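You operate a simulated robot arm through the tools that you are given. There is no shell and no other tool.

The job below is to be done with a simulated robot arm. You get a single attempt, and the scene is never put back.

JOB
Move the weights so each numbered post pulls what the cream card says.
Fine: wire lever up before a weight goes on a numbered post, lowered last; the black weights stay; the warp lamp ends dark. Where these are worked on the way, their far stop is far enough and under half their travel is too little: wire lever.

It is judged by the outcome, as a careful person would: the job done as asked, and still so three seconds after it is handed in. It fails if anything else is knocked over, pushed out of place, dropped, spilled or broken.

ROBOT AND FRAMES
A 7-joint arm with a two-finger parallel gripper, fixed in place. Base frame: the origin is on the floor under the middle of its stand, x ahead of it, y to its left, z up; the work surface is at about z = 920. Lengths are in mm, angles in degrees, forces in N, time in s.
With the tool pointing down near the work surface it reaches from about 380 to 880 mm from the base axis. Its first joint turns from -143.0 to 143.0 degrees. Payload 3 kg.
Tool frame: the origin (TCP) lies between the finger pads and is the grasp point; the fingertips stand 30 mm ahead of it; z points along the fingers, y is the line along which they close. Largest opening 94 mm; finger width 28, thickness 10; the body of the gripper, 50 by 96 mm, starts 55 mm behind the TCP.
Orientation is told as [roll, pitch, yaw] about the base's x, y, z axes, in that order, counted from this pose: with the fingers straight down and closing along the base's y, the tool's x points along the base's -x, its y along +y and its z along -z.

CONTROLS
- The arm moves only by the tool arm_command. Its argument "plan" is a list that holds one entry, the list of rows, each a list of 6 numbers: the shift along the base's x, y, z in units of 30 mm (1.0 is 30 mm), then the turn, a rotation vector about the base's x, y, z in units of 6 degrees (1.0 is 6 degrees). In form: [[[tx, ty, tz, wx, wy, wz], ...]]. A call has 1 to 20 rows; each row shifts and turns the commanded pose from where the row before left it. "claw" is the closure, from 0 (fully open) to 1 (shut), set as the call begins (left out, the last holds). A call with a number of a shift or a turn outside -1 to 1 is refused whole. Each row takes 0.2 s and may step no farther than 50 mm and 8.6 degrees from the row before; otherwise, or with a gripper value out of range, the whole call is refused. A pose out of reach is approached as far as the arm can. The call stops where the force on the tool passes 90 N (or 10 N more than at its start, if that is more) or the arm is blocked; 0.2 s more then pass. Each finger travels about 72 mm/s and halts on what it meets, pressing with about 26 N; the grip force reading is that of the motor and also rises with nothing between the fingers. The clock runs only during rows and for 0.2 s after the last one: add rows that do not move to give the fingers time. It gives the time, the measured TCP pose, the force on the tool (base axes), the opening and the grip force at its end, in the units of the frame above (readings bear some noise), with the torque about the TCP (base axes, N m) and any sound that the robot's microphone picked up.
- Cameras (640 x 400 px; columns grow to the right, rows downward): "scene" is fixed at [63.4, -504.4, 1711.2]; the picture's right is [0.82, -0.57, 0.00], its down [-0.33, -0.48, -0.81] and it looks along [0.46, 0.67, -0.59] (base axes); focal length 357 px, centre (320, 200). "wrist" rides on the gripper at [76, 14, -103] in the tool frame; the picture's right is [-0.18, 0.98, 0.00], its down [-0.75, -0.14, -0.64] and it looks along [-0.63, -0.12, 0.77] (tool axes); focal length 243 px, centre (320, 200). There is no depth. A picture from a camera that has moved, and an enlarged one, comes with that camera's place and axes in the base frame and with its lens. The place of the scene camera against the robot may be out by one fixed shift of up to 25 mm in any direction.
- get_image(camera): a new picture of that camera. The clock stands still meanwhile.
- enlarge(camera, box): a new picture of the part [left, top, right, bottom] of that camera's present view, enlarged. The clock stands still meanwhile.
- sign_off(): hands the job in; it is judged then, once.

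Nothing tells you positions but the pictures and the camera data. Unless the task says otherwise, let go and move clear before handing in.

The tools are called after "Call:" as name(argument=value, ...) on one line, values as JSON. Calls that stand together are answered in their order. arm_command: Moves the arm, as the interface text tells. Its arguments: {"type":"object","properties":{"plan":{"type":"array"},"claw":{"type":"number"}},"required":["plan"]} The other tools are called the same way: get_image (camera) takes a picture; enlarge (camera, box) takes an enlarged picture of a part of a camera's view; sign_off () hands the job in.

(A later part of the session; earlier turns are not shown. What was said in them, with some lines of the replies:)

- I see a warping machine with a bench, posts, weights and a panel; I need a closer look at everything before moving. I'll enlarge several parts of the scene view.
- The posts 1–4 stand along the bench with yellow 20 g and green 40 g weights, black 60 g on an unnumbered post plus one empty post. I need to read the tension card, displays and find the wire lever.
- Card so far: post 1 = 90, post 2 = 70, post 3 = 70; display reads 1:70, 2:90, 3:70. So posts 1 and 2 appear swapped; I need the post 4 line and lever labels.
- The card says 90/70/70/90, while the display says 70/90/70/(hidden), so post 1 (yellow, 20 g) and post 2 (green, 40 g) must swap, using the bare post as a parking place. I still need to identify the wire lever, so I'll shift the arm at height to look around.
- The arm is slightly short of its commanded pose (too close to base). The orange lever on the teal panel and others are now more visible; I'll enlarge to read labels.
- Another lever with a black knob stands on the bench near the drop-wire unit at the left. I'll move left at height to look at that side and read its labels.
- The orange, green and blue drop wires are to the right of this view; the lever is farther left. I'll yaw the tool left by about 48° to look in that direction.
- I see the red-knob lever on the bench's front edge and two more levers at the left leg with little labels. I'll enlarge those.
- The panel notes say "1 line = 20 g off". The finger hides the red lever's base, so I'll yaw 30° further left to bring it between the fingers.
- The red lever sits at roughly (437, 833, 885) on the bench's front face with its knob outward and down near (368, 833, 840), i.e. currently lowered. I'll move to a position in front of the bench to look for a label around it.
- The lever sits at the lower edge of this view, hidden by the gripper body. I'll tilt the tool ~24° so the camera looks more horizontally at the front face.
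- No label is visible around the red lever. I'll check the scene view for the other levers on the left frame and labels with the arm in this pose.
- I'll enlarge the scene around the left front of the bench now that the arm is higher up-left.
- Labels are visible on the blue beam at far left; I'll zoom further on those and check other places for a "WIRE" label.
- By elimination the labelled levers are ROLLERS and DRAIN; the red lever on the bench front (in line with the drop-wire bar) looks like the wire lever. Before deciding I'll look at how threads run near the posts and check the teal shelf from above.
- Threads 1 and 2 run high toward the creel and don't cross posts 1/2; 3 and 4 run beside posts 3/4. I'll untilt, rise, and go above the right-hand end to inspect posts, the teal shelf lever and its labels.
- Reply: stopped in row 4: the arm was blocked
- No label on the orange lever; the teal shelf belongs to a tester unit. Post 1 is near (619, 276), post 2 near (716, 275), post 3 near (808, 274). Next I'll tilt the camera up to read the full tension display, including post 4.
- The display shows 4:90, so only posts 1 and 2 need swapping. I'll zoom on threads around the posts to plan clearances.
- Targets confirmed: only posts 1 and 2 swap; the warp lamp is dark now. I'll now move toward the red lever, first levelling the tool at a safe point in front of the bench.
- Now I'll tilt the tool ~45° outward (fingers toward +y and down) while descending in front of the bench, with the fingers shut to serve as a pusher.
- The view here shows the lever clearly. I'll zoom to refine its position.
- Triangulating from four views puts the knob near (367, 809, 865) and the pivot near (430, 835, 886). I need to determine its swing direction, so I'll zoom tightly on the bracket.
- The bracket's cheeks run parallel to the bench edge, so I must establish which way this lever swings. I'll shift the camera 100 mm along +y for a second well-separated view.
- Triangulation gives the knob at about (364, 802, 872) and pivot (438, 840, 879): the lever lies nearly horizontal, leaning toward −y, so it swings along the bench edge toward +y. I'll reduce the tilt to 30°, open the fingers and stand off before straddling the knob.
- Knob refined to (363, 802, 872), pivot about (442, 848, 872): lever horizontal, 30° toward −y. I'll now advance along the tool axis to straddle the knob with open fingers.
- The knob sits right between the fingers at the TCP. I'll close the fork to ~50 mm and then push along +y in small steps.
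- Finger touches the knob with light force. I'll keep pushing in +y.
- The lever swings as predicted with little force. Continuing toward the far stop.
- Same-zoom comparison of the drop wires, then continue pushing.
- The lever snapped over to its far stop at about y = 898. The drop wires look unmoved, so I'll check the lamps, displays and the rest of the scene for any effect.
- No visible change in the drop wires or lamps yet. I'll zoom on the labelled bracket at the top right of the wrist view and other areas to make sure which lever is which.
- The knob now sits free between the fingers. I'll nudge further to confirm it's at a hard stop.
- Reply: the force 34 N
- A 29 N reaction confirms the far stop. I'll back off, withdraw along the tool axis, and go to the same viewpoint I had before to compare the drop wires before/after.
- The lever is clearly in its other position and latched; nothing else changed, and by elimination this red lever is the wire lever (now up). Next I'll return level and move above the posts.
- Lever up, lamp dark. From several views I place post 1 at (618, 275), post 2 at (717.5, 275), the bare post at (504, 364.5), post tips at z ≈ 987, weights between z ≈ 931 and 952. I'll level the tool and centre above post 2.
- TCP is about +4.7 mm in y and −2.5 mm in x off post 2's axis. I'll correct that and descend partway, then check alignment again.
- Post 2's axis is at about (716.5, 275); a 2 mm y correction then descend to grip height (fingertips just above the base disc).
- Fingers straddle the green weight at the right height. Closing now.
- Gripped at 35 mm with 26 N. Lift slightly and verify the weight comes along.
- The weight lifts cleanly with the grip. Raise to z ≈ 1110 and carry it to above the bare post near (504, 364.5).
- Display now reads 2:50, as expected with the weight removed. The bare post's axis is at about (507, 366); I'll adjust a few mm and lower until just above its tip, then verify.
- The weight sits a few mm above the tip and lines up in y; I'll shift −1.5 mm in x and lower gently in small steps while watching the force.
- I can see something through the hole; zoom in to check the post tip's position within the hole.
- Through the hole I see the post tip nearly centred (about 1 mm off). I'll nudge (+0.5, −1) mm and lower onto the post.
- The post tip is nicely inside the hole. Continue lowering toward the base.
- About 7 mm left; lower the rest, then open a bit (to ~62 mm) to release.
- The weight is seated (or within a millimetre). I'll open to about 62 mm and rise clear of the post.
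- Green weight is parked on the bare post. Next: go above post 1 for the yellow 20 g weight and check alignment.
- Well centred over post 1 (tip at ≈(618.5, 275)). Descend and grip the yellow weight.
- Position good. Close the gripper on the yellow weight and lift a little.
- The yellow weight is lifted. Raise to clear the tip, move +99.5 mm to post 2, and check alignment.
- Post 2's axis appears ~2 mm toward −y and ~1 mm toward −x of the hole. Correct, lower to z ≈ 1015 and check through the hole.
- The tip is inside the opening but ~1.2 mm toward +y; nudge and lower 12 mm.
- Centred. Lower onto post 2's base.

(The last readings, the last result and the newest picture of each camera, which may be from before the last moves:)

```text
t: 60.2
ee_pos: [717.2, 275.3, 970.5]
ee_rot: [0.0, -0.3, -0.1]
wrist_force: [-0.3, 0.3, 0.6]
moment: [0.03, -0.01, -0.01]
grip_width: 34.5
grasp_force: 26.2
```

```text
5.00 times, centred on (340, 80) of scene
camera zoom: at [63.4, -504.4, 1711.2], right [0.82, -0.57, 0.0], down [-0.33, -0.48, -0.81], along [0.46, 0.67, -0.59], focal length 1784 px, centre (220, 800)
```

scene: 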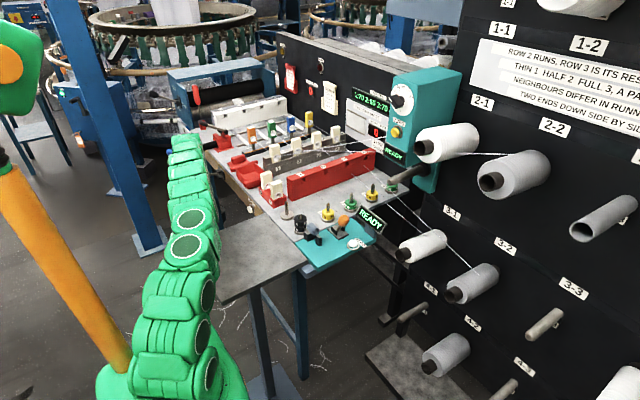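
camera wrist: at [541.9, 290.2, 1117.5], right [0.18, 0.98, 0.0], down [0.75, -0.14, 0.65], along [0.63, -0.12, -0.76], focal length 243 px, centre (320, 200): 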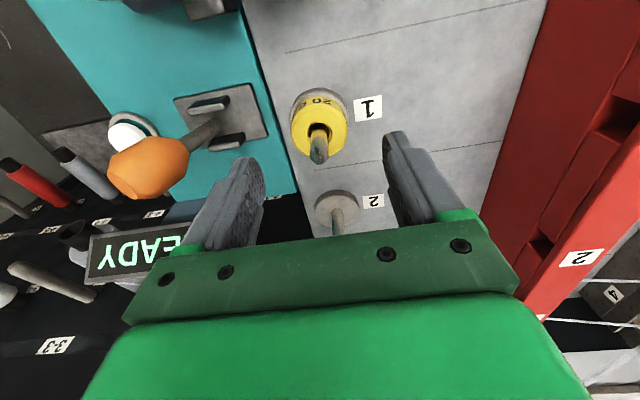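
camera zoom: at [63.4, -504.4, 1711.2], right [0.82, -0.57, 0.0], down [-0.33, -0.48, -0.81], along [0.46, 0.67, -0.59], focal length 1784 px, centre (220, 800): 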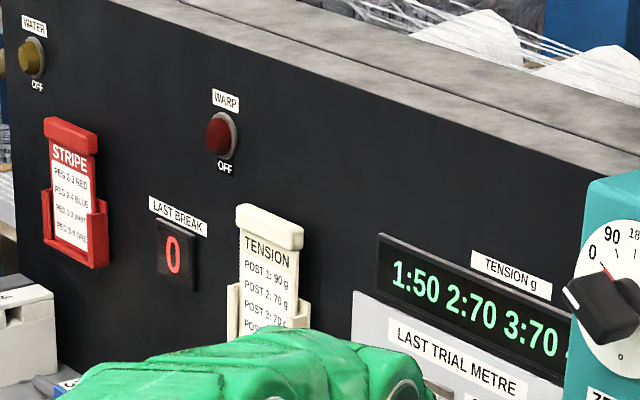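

Display shows 2:70 and the WARP lamp is still dark, which supports the wire lever being the right one. Lower the last ~7 mm and release.

Call:
arm_command(plan=[[[0, 0, -0.13, 0, 0, 0], [0, 0, -0.12, 0, 0, 0], [0, 0, 0, 0, 0, 0]]])

Call:
arm_command(plan=[[[0, 0, 0, 0, 0, 0], [0, 0, 0, 0, 0, 0], [0, 0, 0, 0, 0, 0]]], claw=0.3)

Call:
arm_command(plan=[[[0, 0, 0.3, 0, 0, 0], [0, 0, 0.8, 0, 0, 0], [0, 0, 0.8, 0, 0, 0], [0, 0, 0.8, 0, 0, 0], [0, 0, 0.8, 0, 0, 0], [0, 0, 0, 0, 0, 0]]])

Call:
enlarge(camera="scene", box=[280, 140, 410, 240])

Call:
enlarge(camera="scene", box=[280, 40, 400, 120])

```text
t: 61.0
ee_pos: [716.5, 273.4, 963.5]
ee_rot: [0.0, -0.3, -0.1]
wrist_force: [0.3, 0.4, -0.9]
moment: [-0.03, -0.01, -0.01]
grip_width: 34.4
grasp_force: 25.7
```

```text
t: 61.8
ee_pos: [717.3, 274.9, 964.2]
ee_rot: [0.0, -0.3, -0.1]
wrist_force: [0.7, 0.0, 0.1]
moment: [0.02, 0.01, -0.01]
grip_width: 65.6
grasp_force: 0.1
```

```text
t: 63.2
ee_pos: [717.6, 273.1, 1067.8]
ee_rot: [0.1, -0.3, -0.1]
wrist_force: [-1.1, 0.7, 0.7]
moment: [-0.02, 0.01, 0.01]
grip_width: 65.7
grasp_force: 0.0
```

```text
4.00 times, centred on (345, 190) of scene
camera zoom: at [63.4, -504.4, 1711.2], right [0.82, -0.57, 0.0], down [-0.33, -0.48, -0.81], along [0.46, 0.67, -0.59], focal length 1428 px, centre (220, 240)
```

zoom: 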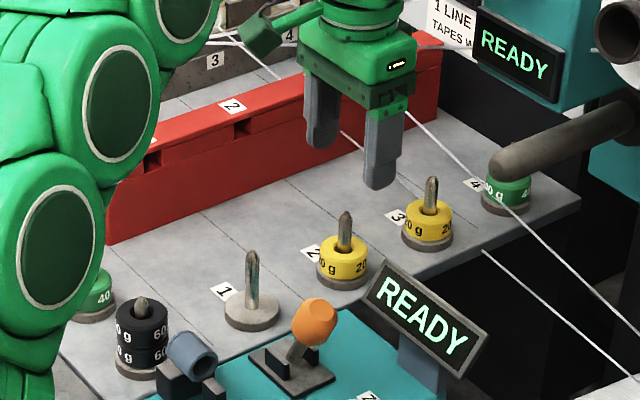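

```text
5.00 times, centred on (340, 80) of scene
camera zoom: at [63.4, -504.4, 1711.2], right [0.82, -0.57, 0.0], down [-0.33, -0.48, -0.81], along [0.46, 0.67, -0.59], focal length 1784 px, centre (220, 800)
```

zoom: 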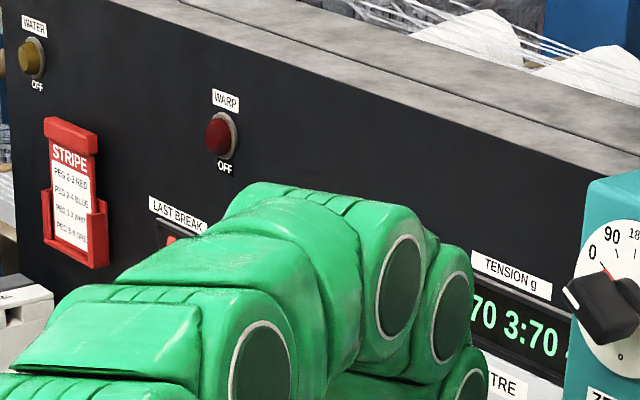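

Yellow 20 g is seated on post 2. Now back to the bare post to fetch the green 40 g weight.

Call:
arm_command(plan=[[[-0.7, 0.303, 0, 0, 0, 0], [-0.7, 0.303, 0, 0, 0, 0], [-0.7, 0.303, 0, 0, 0, 0], [-0.7, 0.303, 0, 0, 0, 0], [-0.7, 0.303, 0, 0, 0, 0], [-0.7, 0.303, 0, 0, 0, 0], [-0.7, 0.303, 0, 0, 0, 0], [-0.7, 0.303, 0, 0, 0, 0], [-0.7, 0.303, 0, 0, 0, 0], [-0.7, 0.303, 0, 0, 0, 0], [0, 0, -0.85, 0, 0, 0], [0, 0, -0.85, 0, 0, 0], [0, 0, 0, 0, 0, 0]]], claw=0.34)

Call:
enlarge(camera="wrist", box=[220, 90, 420, 240])

Call:
enlarge(camera="scene", box=[260, 160, 350, 240])

```text
t: 66.0
ee_pos: [507.5, 365.6, 1014.7]
ee_rot: [0.1, -0.2, -0.1]
wrist_force: [-0.4, 0.5, 0.2]
moment: [0.0, 0.0, 0.0]
grip_width: 62.3
grasp_force: 0.1
```

```text
2.67 times, centred on (320, 165) of wrist
camera zoom: at [430.7, 380.8, 1116.0], right [0.18, 0.98, 0.0], down [0.75, -0.14, 0.64], along [0.63, -0.12, -0.76], focal length 647 px, centre (320, 293)
```

zoom: 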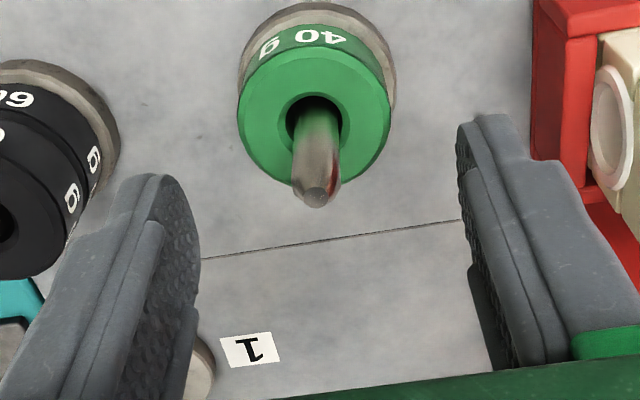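

```text
5.00 times, centred on (305, 200) of scene
camera zoom: at [63.4, -504.4, 1711.2], right [0.82, -0.57, 0.0], down [-0.33, -0.48, -0.81], along [0.46, 0.67, -0.59], focal length 1784 px, centre (395, 200)
```

zoom: 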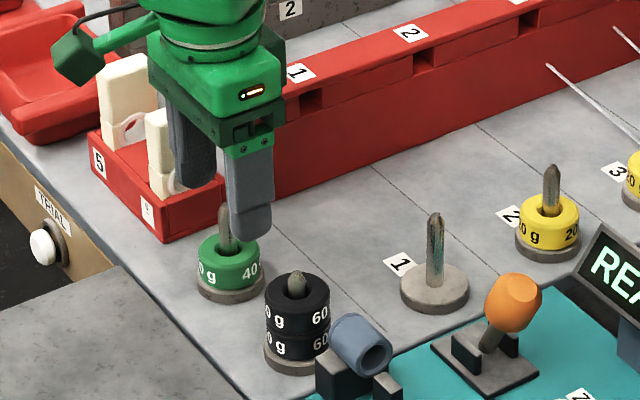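

Well aligned over the parked green weight. Descend and grip.

Call:
arm_command(plan=[[[0, -0.015, -0.5, 0, 0, 0], [0, 0, -0.5, 0, 0, 0], [0, 0, -0.5, 0, 0, 0], [0, 0, -0.22, 0, 0, 0], [0, 0, 0, 0, 0, 0]]])

Call:
enlarge(camera="wrist", box=[220, 90, 420, 240])

```text
t: 67.2
ee_pos: [505.5, 365.9, 963.8]
ee_rot: [0.0, -0.1, 0.0]
wrist_force: [0.8, -0.7, 0.1]
moment: [-0.01, 0.0, 0.0]
grip_width: 62.0
grasp_force: 0.1
```

```text
2.67 times, centred on (320, 165) of wrist
camera zoom: at [430.2, 380.5, 1065.8], right [0.18, 0.98, 0.0], down [0.75, -0.14, 0.64], along [0.63, -0.12, -0.76], focal length 647 px, centre (320, 293)
```

zoom: 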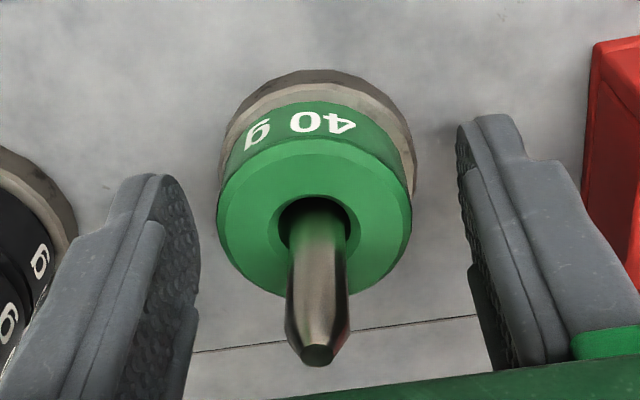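

Close on the green weight and lift.

Call:
arm_command(plan=[[[0, 0, 0, 0, 0, 0], [0, 0, 0, 0, 0, 0], [0, 0, 0, 0, 0, 0], [0, 0, 0, 0, 0, 0]]], claw=1)

Call:
arm_command(plan=[[[0, 0, 0.25, 0, 0, 0], [0, 0, 0.25, 0, 0, 0], [0, 0, 0.25, 0, 0, 0], [0, 0, 0, 0, 0, 0]]])

Call:
enlarge(camera="wrist", box=[220, 90, 420, 240])

Call:
enlarge(camera="scene", box=[260, 160, 350, 240])

```text
t: 68.2
ee_pos: [505.2, 366.2, 963.8]
ee_rot: [-0.1, -0.2, 0.0]
wrist_force: [-0.1, 0.1, 0.3]
moment: [0.01, -0.01, 0.0]
grip_width: 34.7
grasp_force: 26.5
```

```text
t: 69.2
ee_pos: [505.6, 365.6, 985.7]
ee_rot: [0.0, -0.1, -0.1]
wrist_force: [-0.2, 0.5, -0.8]
moment: [0.03, -0.04, -0.01]
grip_width: 34.8
grasp_force: 26.1
```

```text
2.67 times, centred on (320, 165) of wrist
camera zoom: at [430.8, 380.6, 1088.3], right [0.18, 0.98, 0.0], down [0.75, -0.14, 0.64], along [0.63, -0.12, -0.76], focal length 647 px, centre (320, 293)
```

zoom: 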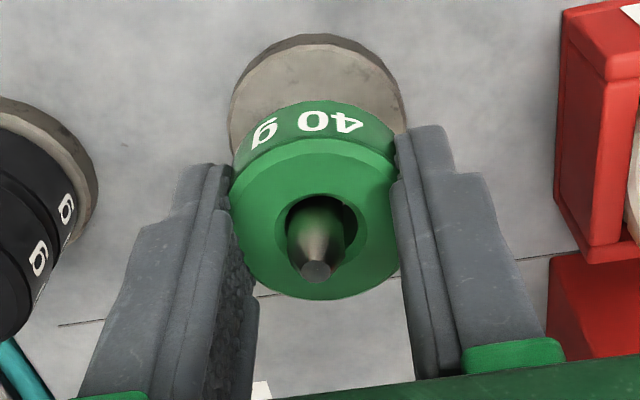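

```text
5.00 times, centred on (305, 200) of scene
camera zoom: at [63.4, -504.4, 1711.2], right [0.82, -0.57, 0.0], down [-0.33, -0.48, -0.81], along [0.46, 0.67, -0.59], focal length 1784 px, centre (395, 200)
```

zoom: 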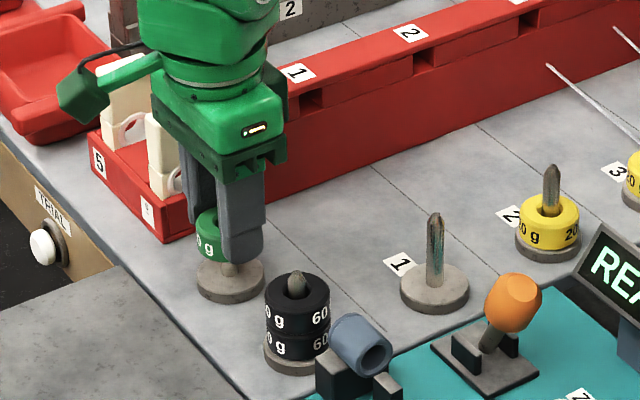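

Lifted. Carry it to post 1 and check alignment through the hole.

Call:
arm_command(plan=[[[0, 0, 0.55, 0, 0, 0], [0, 0, 0.55, 0, 0, 0], [0, 0, 0.5, 0, 0, 0], [0.735, -0.597, 0, 0, 0, 0], [0.735, -0.597, 0, 0, 0, 0], [0.735, -0.597, 0, 0, 0, 0], [0.735, -0.597, 0, 0, 0, 0], [0.735, -0.597, 0, 0, 0, 0], [0, 0, -0.3, 0, 0, 0], [0, 0, -0.3, 0, 0, 0], [0, 0, 0, 0, 0, 0], [0, 0, 0, 0, 0, 0]]])

Call:
enlarge(camera="wrist", box=[290, 130, 350, 180])

Call:
enlarge(camera="wrist", box=[220, 90, 420, 240])

Call:
enlarge(camera="scene", box=[280, 40, 400, 120])

```text
t: 71.8
ee_pos: [617.0, 273.8, 1017.7]
ee_rot: [0.0, -0.3, 0.0]
wrist_force: [0.1, -0.2, -0.3]
moment: [-0.01, 0.01, -0.02]
grip_width: 34.9
grasp_force: 26.4
```

```text
8.00 times, centred on (320, 155) of wrist
camera zoom: at [541.4, 289.8, 1120.6], right [0.18, 0.98, 0.0], down [0.75, -0.14, 0.65], along [0.63, -0.12, -0.76], focal length 1941 px, centre (320, 560)
```

zoom: 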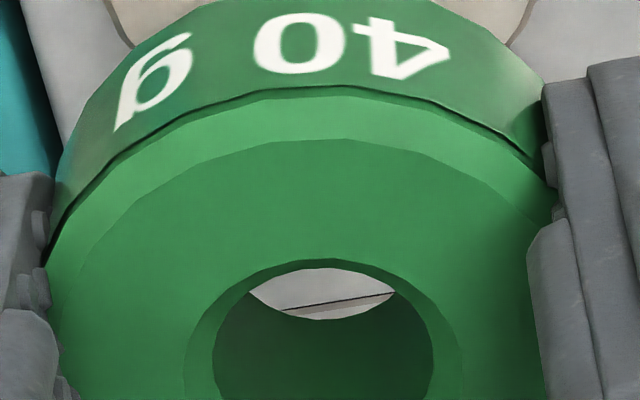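

```text
2.67 times, centred on (320, 165) of wrist
camera zoom: at [541.4, 289.8, 1120.6], right [0.18, 0.98, 0.0], down [0.75, -0.14, 0.65], along [0.63, -0.12, -0.76], focal length 647 px, centre (320, 293)
```

zoom: 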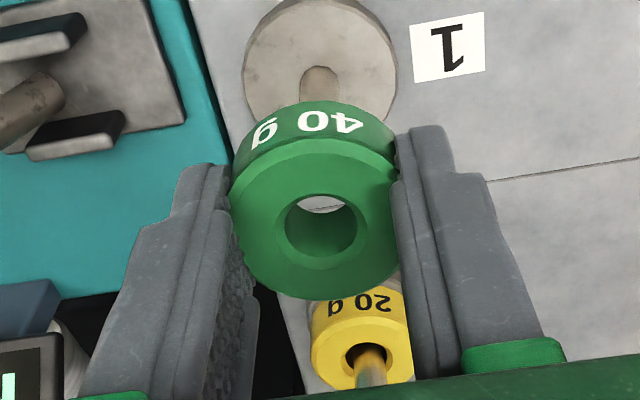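

```text
5.00 times, centred on (340, 80) of scene
camera zoom: at [63.4, -504.4, 1711.2], right [0.82, -0.57, 0.0], down [-0.33, -0.48, -0.81], along [0.46, 0.67, -0.59], focal length 1784 px, centre (220, 800)
```

zoom: 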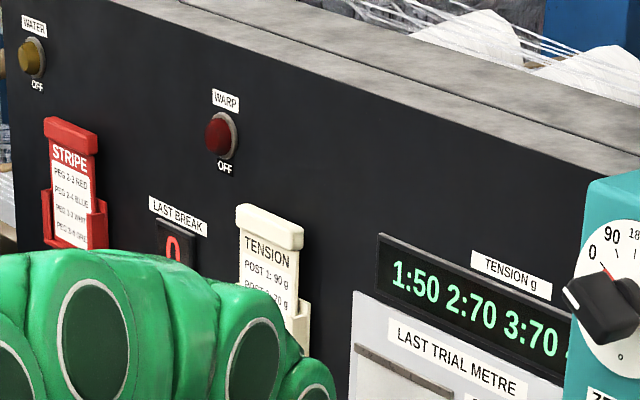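

Aligned in y; lower 3–4 mm more to see the tip in the opening.

Call:
arm_command(plan=[[[0, 0, -0.13, 0, 0, 0], [0, 0, 0, 0, 0, 0]]])

Call:
enlarge(camera="wrist", box=[290, 130, 350, 180])

```text
t: 72.4
ee_pos: [617.5, 275.8, 1013.4]
ee_rot: [-0.1, -0.3, 0.1]
wrist_force: [0.9, -1.0, -0.5]
moment: [0.01, 0.01, 0.0]
grip_width: 34.6
grasp_force: 26.1
```

```text
8.00 times, centred on (320, 155) of wrist
camera zoom: at [541.4, 290.2, 1116.2], right [0.18, 0.98, 0.0], down [0.75, -0.14, 0.65], along [0.63, -0.12, -0.76], focal length 1941 px, centre (320, 560)
```

zoom: 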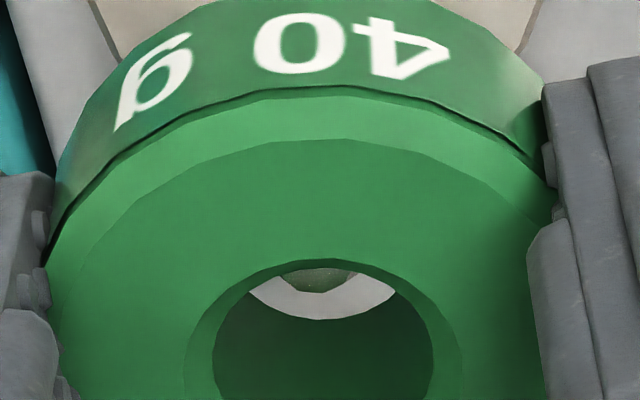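

The tip is in the opening, centred in y and slightly nearer in x. Nudge −0.6 mm in x and lower 10 mm.

Call:
arm_command(plan=[[[-0.02, -0.007, 0, 0, 0, 0], [0, 0, -0.17, 0, 0, 0], [0, 0, -0.17, 0, 0, 0], [0, 0, 0, 0, 0, 0]]])

Call:
enlarge(camera="wrist", box=[290, 130, 350, 180])

```text
t: 73.4
ee_pos: [616.9, 274.7, 1003.7]
ee_rot: [0.0, -0.2, 0.0]
wrist_force: [-0.2, 0.3, -0.2]
moment: [-0.01, -0.02, -0.02]
grip_width: 34.8
grasp_force: 26.1
```

```text
8.00 times, centred on (320, 155) of wrist
camera zoom: at [540.8, 290.0, 1106.0], right [0.18, 0.98, 0.0], down [0.75, -0.14, 0.65], along [0.63, -0.12, -0.76], focal length 1941 px, centre (320, 560)
```

zoom: 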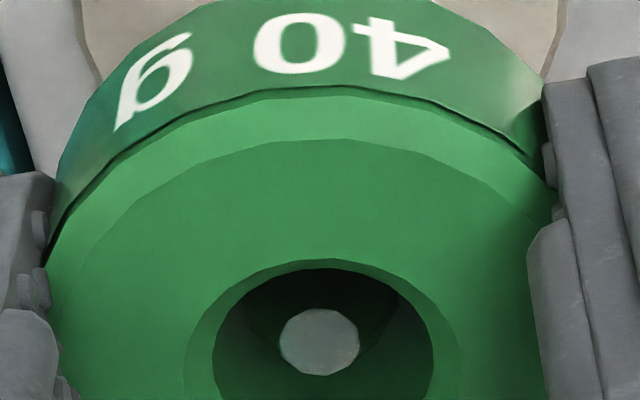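

The post tip is well centred in the hole. Lower onto post 1.

Call:
arm_command(plan=[[[0, 0, -0.3, 0, 0, 0], [0, 0, -0.3, 0, 0, 0], [0, 0, -0.3, 0, 0, 0], [0, 0, -0.2, 0, 0, 0], [0, 0, 0, 0, 0, 0]]])

Call:
enlarge(camera="scene", box=[305, 175, 355, 230])

Call:
enlarge(camera="wrist", box=[220, 90, 420, 240])

```text
t: 74.6
ee_pos: [616.5, 276.6, 970.2]
ee_rot: [0.0, -0.3, 0.0]
wrist_force: [0.7, 0.9, -0.5]
moment: [0.0, 0.01, 0.0]
grip_width: 34.8
grasp_force: 26.5
```

```text
7.27 times, centred on (330, 202) of scene
camera zoom: at [63.4, -504.4, 1711.2], right [0.82, -0.57, 0.0], down [-0.33, -0.48, -0.81], along [0.46, 0.67, -0.59], focal length 2596 px, centre (247, 182)
```

zoom: 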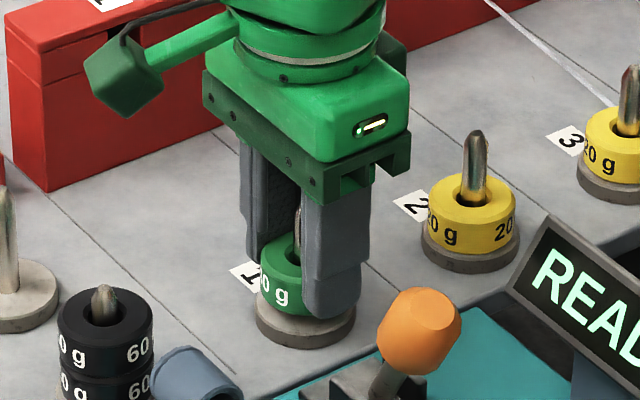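

```text
2.67 times, centred on (320, 165) of wrist
camera zoom: at [540.3, 290.2, 1072.6], right [0.18, 0.98, 0.0], down [0.75, -0.14, 0.65], along [0.63, -0.12, -0.76], focal length 647 px, centre (320, 293)
```

zoom: 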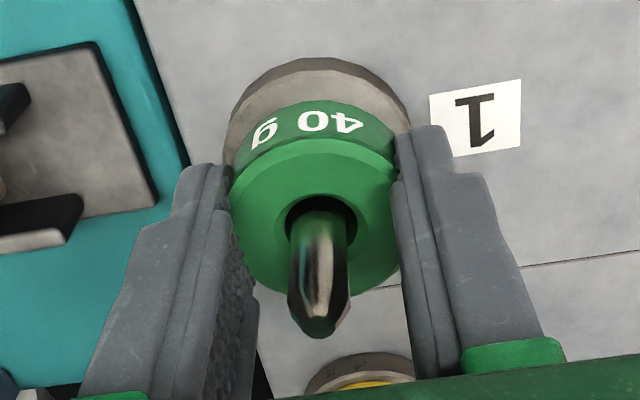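

Almost seated. Lower the last 6–7 mm, release, and rise.

Call:
arm_command(plan=[[[0, 0, -0.12, 0, 0, 0], [0, 0, -0.1, 0, 0, 0], [0, 0, 0, 0, 0, 0]]])

Call:
arm_command(plan=[[[0, 0, 0, 0, 0, 0], [0, 0, 0, 0, 0, 0], [0, 0, 0, 0, 0, 0]]], claw=0.3)

Call:
arm_command(plan=[[[0, 0, 0.3, 0, 0, 0], [0, 0, 0.8, 0, 0, 0], [0, 0, 0.8, 0, 0, 0], [0, 0, 0.8, 0, 0, 0], [0, 0, 0.8, 0, 0, 0], [0, 0, 0, 0, 0, 0]]])

Call:
enlarge(camera="scene", box=[280, 140, 410, 240])

Call:
enlarge(camera="scene", box=[280, 40, 400, 120])

```text
t: 75.4
ee_pos: [615.6, 276.3, 962.7]
ee_rot: [-0.1, -0.3, 0.0]
wrist_force: [-1.6, -0.9, 6.1]
moment: [-0.03, 0.15, 0.01]
grip_width: 34.9
grasp_force: 26.0
```

```text
t: 76.2
ee_pos: [617.8, 275.4, 962.1]
ee_rot: [0.0, -0.2, 0.1]
wrist_force: [-0.7, -0.1, -0.3]
moment: [0.0, -0.01, 0.01]
grip_width: 65.6
grasp_force: 0.0
```

```text
t: 77.6
ee_pos: [616.8, 276.0, 1068.9]
ee_rot: [-0.1, -0.2, 0.0]
wrist_force: [0.6, -0.3, -0.7]
moment: [0.01, 0.0, -0.02]
grip_width: 65.7
grasp_force: 0.1
```

```text
4.00 times, centred on (345, 190) of scene
camera zoom: at [63.4, -504.4, 1711.2], right [0.82, -0.57, 0.0], down [-0.33, -0.48, -0.81], along [0.46, 0.67, -0.59], focal length 1428 px, centre (220, 240)
```

zoom: 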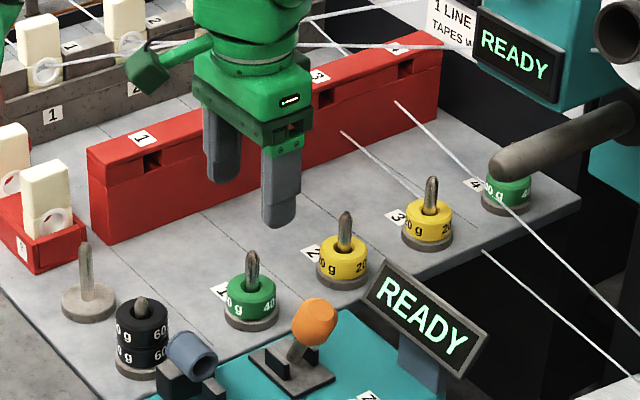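

```text
5.00 times, centred on (340, 80) of scene
camera zoom: at [63.4, -504.4, 1711.2], right [0.82, -0.57, 0.0], down [-0.33, -0.48, -0.81], along [0.46, 0.67, -0.59], focal length 1784 px, centre (220, 800)
```

zoom: 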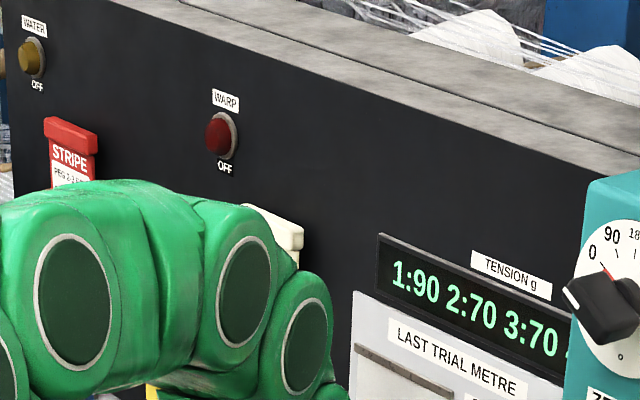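

All posts match the card: 1:90, 2:70, 3:70 (4:90 untouched), warp lamp dark. Now back to the wire lever to lower it.

Call:
arm_command(plan=[[[-0.58, 0.78, 0.15, 0, 0, -0.2], [-0.58, 0.78, 0.15, 0, 0, -0.2], [-0.58, 0.78, 0.15, 0, 0, -0.2], [-0.58, 0.78, 0.15, 0, 0, -0.2], [-0.58, 0.78, 0.15, 0, 0, -0.2], [-0.58, 0.78, 0.15, 0, 0, -0.2], [-0.58, 0.78, 0.15, 0, 0, -0.2], [-0.58, 0.78, 0.15, 0, 0, -0.2], [-0.58, 0.78, 0.15, 0, 0, -0.2], [-0.58, 0.78, 0.15, 0, 0, -0.2], [-0.58, 0.78, 0.15, 0, 0, -0.2], [-0.58, 0.78, 0.15, 0, 0, -0.2]]], claw=1)

Call:
arm_command(plan=[[[-0.26, 0.36, -0.46, 0.9, -0.243, 0], [-0.26, 0.36, -0.46, 0.9, -0.243, 0], [-0.26, 0.36, -0.46, 0.9, -0.243, 0], [-0.26, 0.36, -0.46, 0.9, -0.243, 0], [-0.26, 0.36, -0.46, 0.9, -0.243, 0], [-0.26, 0.36, -0.46, 0.9, -0.243, 0], [-0.26, 0.36, -0.46, 0.9, -0.243, 0], [-0.26, 0.36, -0.46, 0.9, -0.243, 0]]])

Call:
get_image(camera="wrist")

Call:
get_image(camera="scene")

```text
t: 80.2
ee_pos: [405.8, 553.9, 1119.4]
ee_rot: [0.1, -0.1, -14.6]
wrist_force: [0.2, -0.5, -0.2]
moment: [0.0, 0.01, -0.03]
grip_width: 0.2
grasp_force: 26.2
```

```text
t: 82.0
ee_pos: [349.6, 640.5, 1010.2]
ee_rot: [44.7, -0.6, -14.8]
wrist_force: [0.5, -0.6, -0.4]
moment: [0.0, 0.01, 0.05]
grip_width: 0.0
grasp_force: 26.0
```

```text
taken
camera wrist: at [259.2, 600.9, 1092.8], right [0.35, 0.63, 0.69], down [0.58, -0.73, 0.36], along [0.73, 0.28, -0.62], focal length 243 px, centre (320, 200)
```

wrist: 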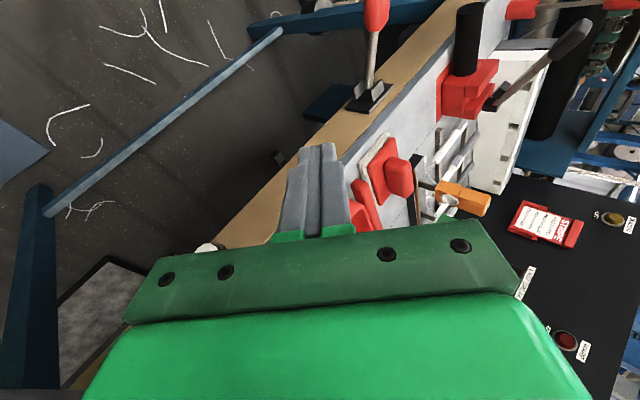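

```text
taken
```

scene: 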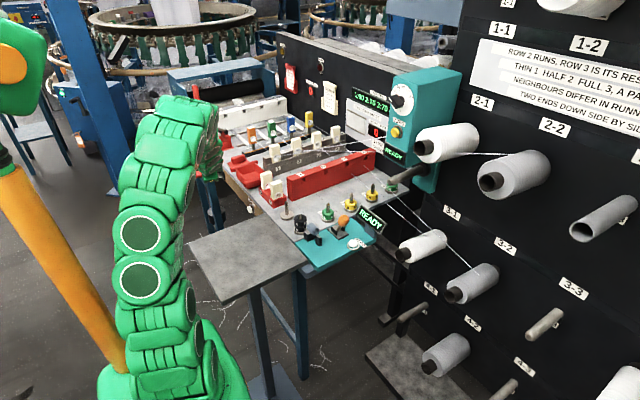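

The lever is still up. Move to the stand-off above it with the fingers open.

Call:
arm_command(plan=[[[0.018, 0.894, -0.25, -0.29, 0.078, 0], [0.018, 0.894, -0.25, -0.29, 0.078, 0], [0.018, 0.894, -0.25, -0.29, 0.078, 0], [0.018, 0.894, -0.25, -0.29, 0.078, 0], [0.018, 0.894, -0.25, -0.29, 0.078, 0], [0.018, 0.894, -0.25, -0.29, 0.078, 0], [0.018, 0.894, -0.25, -0.29, 0.078, 0], [0.018, 0.894, -0.25, -0.29, 0.078, 0], [0, 0, 0, 0, 0, 0]]], claw=0)

Call:
get_image(camera="wrist")

```text
t: 84.0
ee_pos: [352.5, 856.2, 953.4]
ee_rot: [30.4, -0.5, -14.8]
wrist_force: [-0.1, 0.1, -0.8]
moment: [0.01, 0.01, -0.03]
grip_width: 94.0
grasp_force: 0.0
```

```text
taken
camera wrist: at [267.4, 837.4, 1049.0], right [0.39, 0.77, 0.5], down [0.61, -0.62, 0.49], along [0.69, 0.11, -0.72], focal length 243 px, centre (320, 200)
```

wrist: 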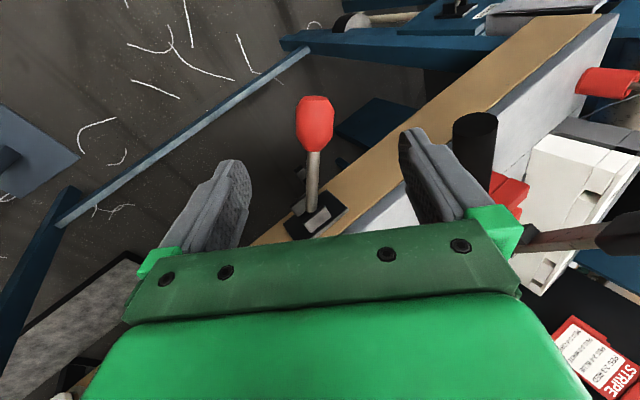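

Knob is at about (364, 895, 872). Advance to straddle it.

Call:
arm_command(plan=[[[0.117, 0.45, -0.9, 0, 0, 0], [0.117, 0.45, -0.9, 0, 0, 0], [0.117, 0.45, -0.9, 0, 0, 0], [0, 0, 0, 0, 0, 0]]])

Call:
get_image(camera="wrist")

```text
t: 85.0
ee_pos: [362.3, 895.5, 868.7]
ee_rot: [30.3, -0.7, -14.8]
wrist_force: [0.3, 0.6, -0.5]
moment: [0.03, -0.01, -0.05]
grip_width: 93.9
grasp_force: 0.0
```

```text
taken
camera wrist: at [276.9, 877.6, 964.4], right [0.39, 0.78, 0.5], down [0.61, -0.62, 0.49], along [0.69, 0.11, -0.72], focal length 243 px, centre (320, 200)
```

wrist: 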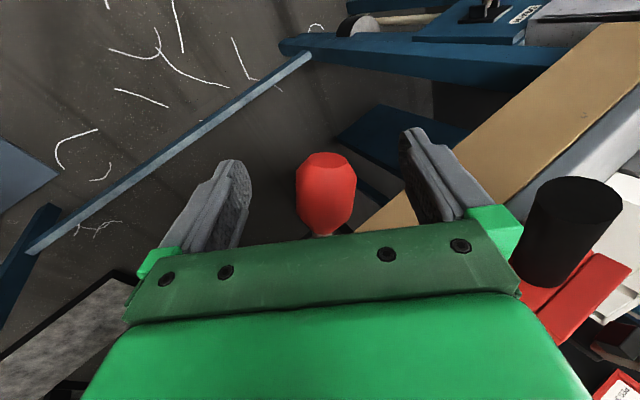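

Straddled. Close the fork and push toward −y.

Call:
arm_command(plan=[[[0, 0, 0, 0, 0, 0], [0, 0, 0, 0, 0, 0], [0, -0.3, 0, 0, 0, 0], [0, -0.3, 0, 0, 0, 0], [0, -0.3, 0, 0, 0, 0], [0, -0.3, 0, 0, 0, 0]]], claw=0.48)

Call:
get_image(camera="wrist")

```text
t: 86.4
ee_pos: [362.6, 860.9, 870.6]
ee_rot: [30.2, -0.6, -14.8]
wrist_force: [0.6, 2.3, 2.5]
moment: [0.02, 0.03, -0.05]
grip_width: 50.9
grasp_force: 1.3
```

```text
taken
camera wrist: at [278.8, 842.0, 965.1], right [0.39, 0.78, 0.5], down [0.61, -0.62, 0.49], along [0.69, 0.11, -0.72], focal length 243 px, centre (320, 200)
```

wrist: 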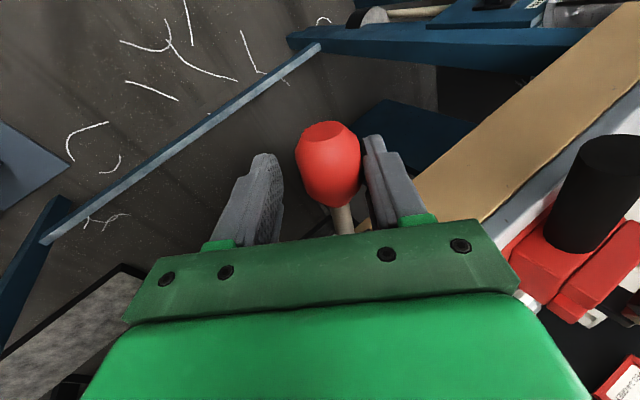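

The lever follows. Keep going.

Call:
arm_command(plan=[[[0, -0.3, 0, 0, 0, 0], [0, -0.3, 0, 0, 0, 0], [0, -0.3, 0, 0, 0, 0], [0, -0.3, 0, 0, 0, 0], [0, -0.3, 0, 0, 0, 0], [0, -0.3, 0, 0, 0, 0]]])

Call:
get_image(camera="wrist")

```text
t: 87.8
ee_pos: [361.9, 804.0, 869.3]
ee_rot: [30.2, -0.4, -14.8]
wrist_force: [-0.3, 0.3, -1.0]
moment: [-0.05, 0.0, -0.01]
grip_width: 49.0
grasp_force: 0.0
```

```text
taken
camera wrist: at [278.6, 787.0, 965.0], right [0.39, 0.78, 0.5], down [0.61, -0.62, 0.49], along [0.69, 0.11, -0.72], focal length 243 px, centre (320, 200)
```

wrist: 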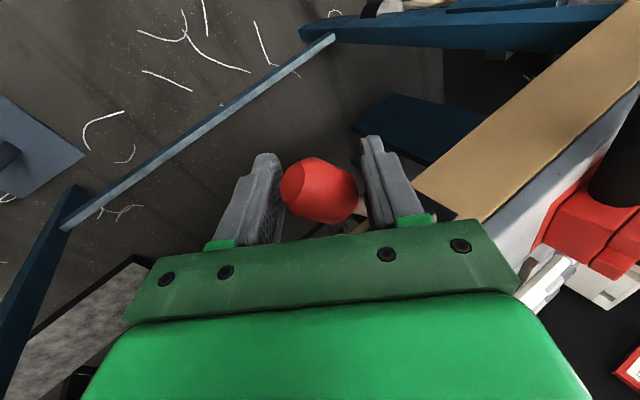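

It snapped back to its original side. Nudge further to confirm it's at the stop.

Call:
arm_command(plan=[[[0, -0.3, 0, 0, 0, 0], [0, -0.25, 0, 0, 0, 0], [0, 0, 0, 0, 0, 0]]])

Call:
enlarge(camera="scene", box=[270, 30, 430, 150])

```text
t: 88.6
ee_pos: [362.7, 789.9, 872.6]
ee_rot: [30.3, -0.6, -14.9]
wrist_force: [-0.5, 18.5, 10.9]
moment: [0.31, -0.31, 0.32]
grip_width: 61.0
grasp_force: 10.4
```

```text
3.33 times, centred on (350, 90) of scene
camera zoom: at [63.4, -504.4, 1711.2], right [0.82, -0.57, 0.0], down [-0.33, -0.48, -0.81], along [0.46, 0.67, -0.59], focal length 1190 px, centre (220, 567)
```

zoom: 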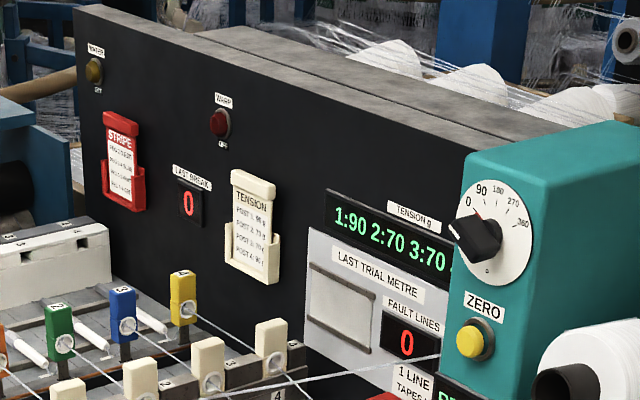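

At the stop with the warp lamp dark and display 1:90 2:70 3:70. Back off, open, and withdraw.

Call:
arm_command(plan=[[[0, 0.5, 0, 0, 0, 0], [0, 0, 0, 0, 0, 0], [0, 0, 0, 0, 0, 0]]], claw=0.2)

Call:
arm_command(plan=[[[-0.087, -0.486, 0.877, 0, 0, 0], [-0.087, -0.486, 0.877, 0, 0, 0], [-0.087, -0.486, 0.877, 0, 0, 0], [0, 0, 0, 0, 0, 0]]])

Call:
get_image(camera="wrist")

```text
t: 89.4
ee_pos: [363.1, 804.7, 871.9]
ee_rot: [30.3, -0.5, -14.8]
wrist_force: [-0.1, 0.0, 0.4]
moment: [0.0, 0.01, 0.03]
grip_width: 75.1
grasp_force: 0.1
```

```text
t: 90.4
ee_pos: [355.7, 761.5, 950.5]
ee_rot: [30.3, -0.6, -14.9]
wrist_force: [-0.8, 0.5, -0.4]
moment: [0.02, -0.03, -0.04]
grip_width: 75.4
grasp_force: 0.0
```

```text
taken
camera wrist: at [270.7, 744.6, 1046.0], right [0.39, 0.77, 0.5], down [0.61, -0.62, 0.49], along [0.69, 0.11, -0.72], focal length 243 px, centre (320, 200)
```

wrist: 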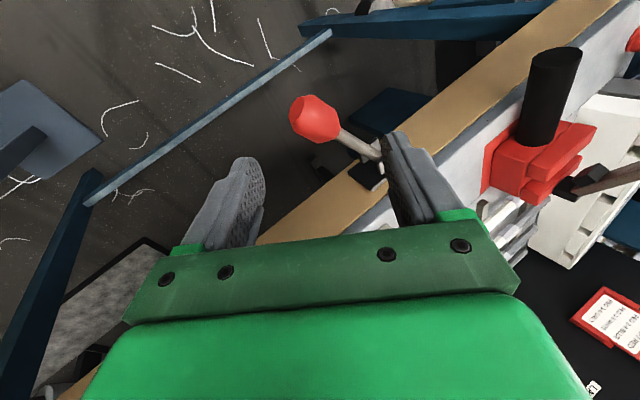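

The lever is back at its original stop, same as at the start. Move the arm clear and verify everything.

Call:
arm_command(plan=[[[-0.05, -0.8, 0.4, 0, 0, 0], [-0.05, -0.8, 0.4, 0, 0, 0], [-0.05, -0.8, 0.4, 0, 0, 0], [-0.05, -0.8, 0.4, 0, 0, 0], [-0.05, -0.8, 0.4, 0, 0, 0], [0.26, -0.36, 0.46, -0.61, 0.164, 0], [0.26, -0.36, 0.46, -0.61, 0.164, 0], [0.26, -0.36, 0.46, -0.61, 0.164, 0], [0.26, -0.36, 0.46, -0.61, 0.164, 0], [0.26, -0.36, 0.46, -0.61, 0.164, 0], [0.26, -0.36, 0.46, -0.61, 0.164, 0], [0.26, -0.36, 0.46, -0.61, 0.164, 0], [0.26, -0.36, 0.46, -0.61, 0.164, 0], [0, 0, 0, 0, 0, 0]]], claw=0)

Call:
get_image(camera="scene")

Call:
enlarge(camera="scene", box=[270, 130, 410, 250])

Call:
enlarge(camera="scene", box=[280, 40, 400, 120])

Call:
enlarge(camera="scene", box=[180, 90, 320, 220])

```text
t: 93.4
ee_pos: [407.5, 550.5, 1120.8]
ee_rot: [-0.1, -0.3, -14.6]
wrist_force: [0.2, -0.3, 0.2]
moment: [0.04, -0.03, 0.0]
grip_width: 93.9
grasp_force: 0.0
```

```text
taken
```

scene: 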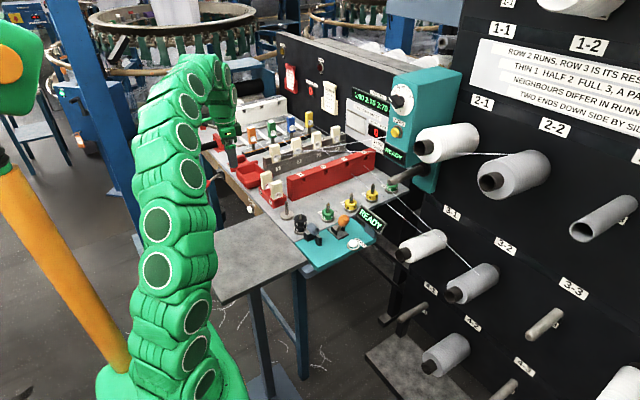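

```text
3.33 times, centred on (340, 190) of scene
camera zoom: at [63.4, -504.4, 1711.2], right [0.82, -0.57, 0.0], down [-0.33, -0.48, -0.81], along [0.46, 0.67, -0.59], focal length 1190 px, centre (253, 233)
```

zoom: 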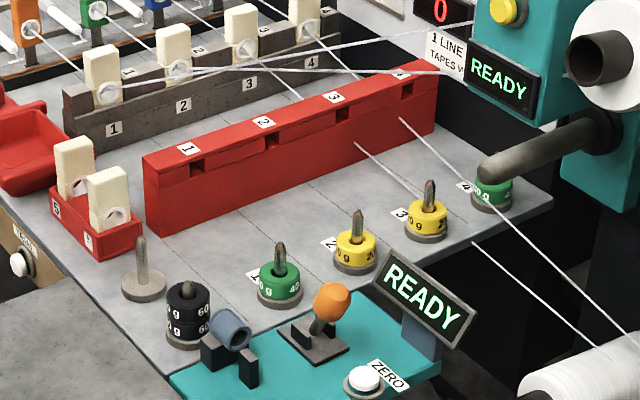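

```text
5.00 times, centred on (340, 80) of scene
camera zoom: at [63.4, -504.4, 1711.2], right [0.82, -0.57, 0.0], down [-0.33, -0.48, -0.81], along [0.46, 0.67, -0.59], focal length 1784 px, centre (220, 800)
```

zoom: 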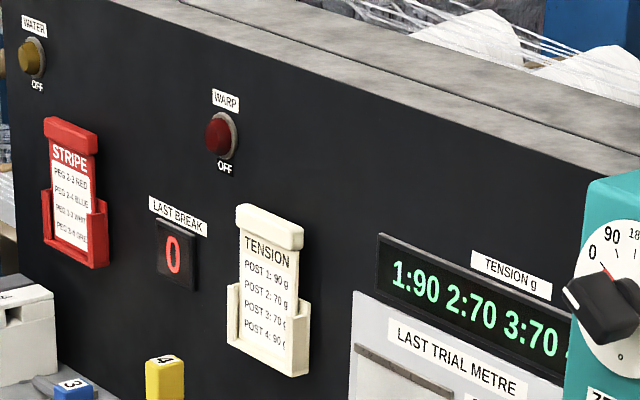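

```text
3.08 times, centred on (250, 155) of scene
camera zoom: at [63.4, -504.4, 1711.2], right [0.82, -0.57, 0.0], down [-0.33, -0.48, -0.81], along [0.46, 0.67, -0.59], focal length 1098 px, centre (535, 338)
```

zoom: 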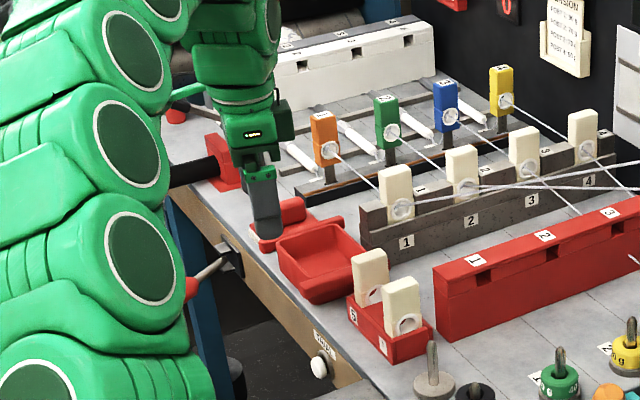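

Post 1 carries green 40 g, post 2 yellow 20 g, and the display reads 1:90 2:70 3:70. Post 4 is untouched; it read 90 at the start. The black weights stayed put, the wire lever is back down, the warp lamp is dark, and the arm is clear. I'm handing in the job.

Call:
sign_off()

```text
The job is handed in.
```

I swapped the weights on posts 1 and 2, and the job is handed in. The tension display now reads 1:90, 2:70, 3:70. Post 4 was not touched; it read 90 at the start, and its reading is hidden from the final camera view. These match the cream card.

- **Weights:** the green 40 g is on post 1 and the yellow 20 g is on post 2. I used the bare post as a temporary stop for the green one, and it is empty again. The black weights were not moved.
- **Wire lever:** I moved it to its far stop before any weight went on a numbered post, and returned it to its original stop last. The lever has no label. I took the red-knobbed lever on the bench front to be it, because it sits next to the drop wires and the labelled levers I could read are for other things. The drop wires did not visibly move when I worked it, so that identification is an inference.
- **Warp lamp:** it stayed dark in every check I made, including after the lever was lowered, and "Last break" still reads 0.

I saw nothing else knocked over or moved in the final pictures, and the arm is clear of the bench equipment.
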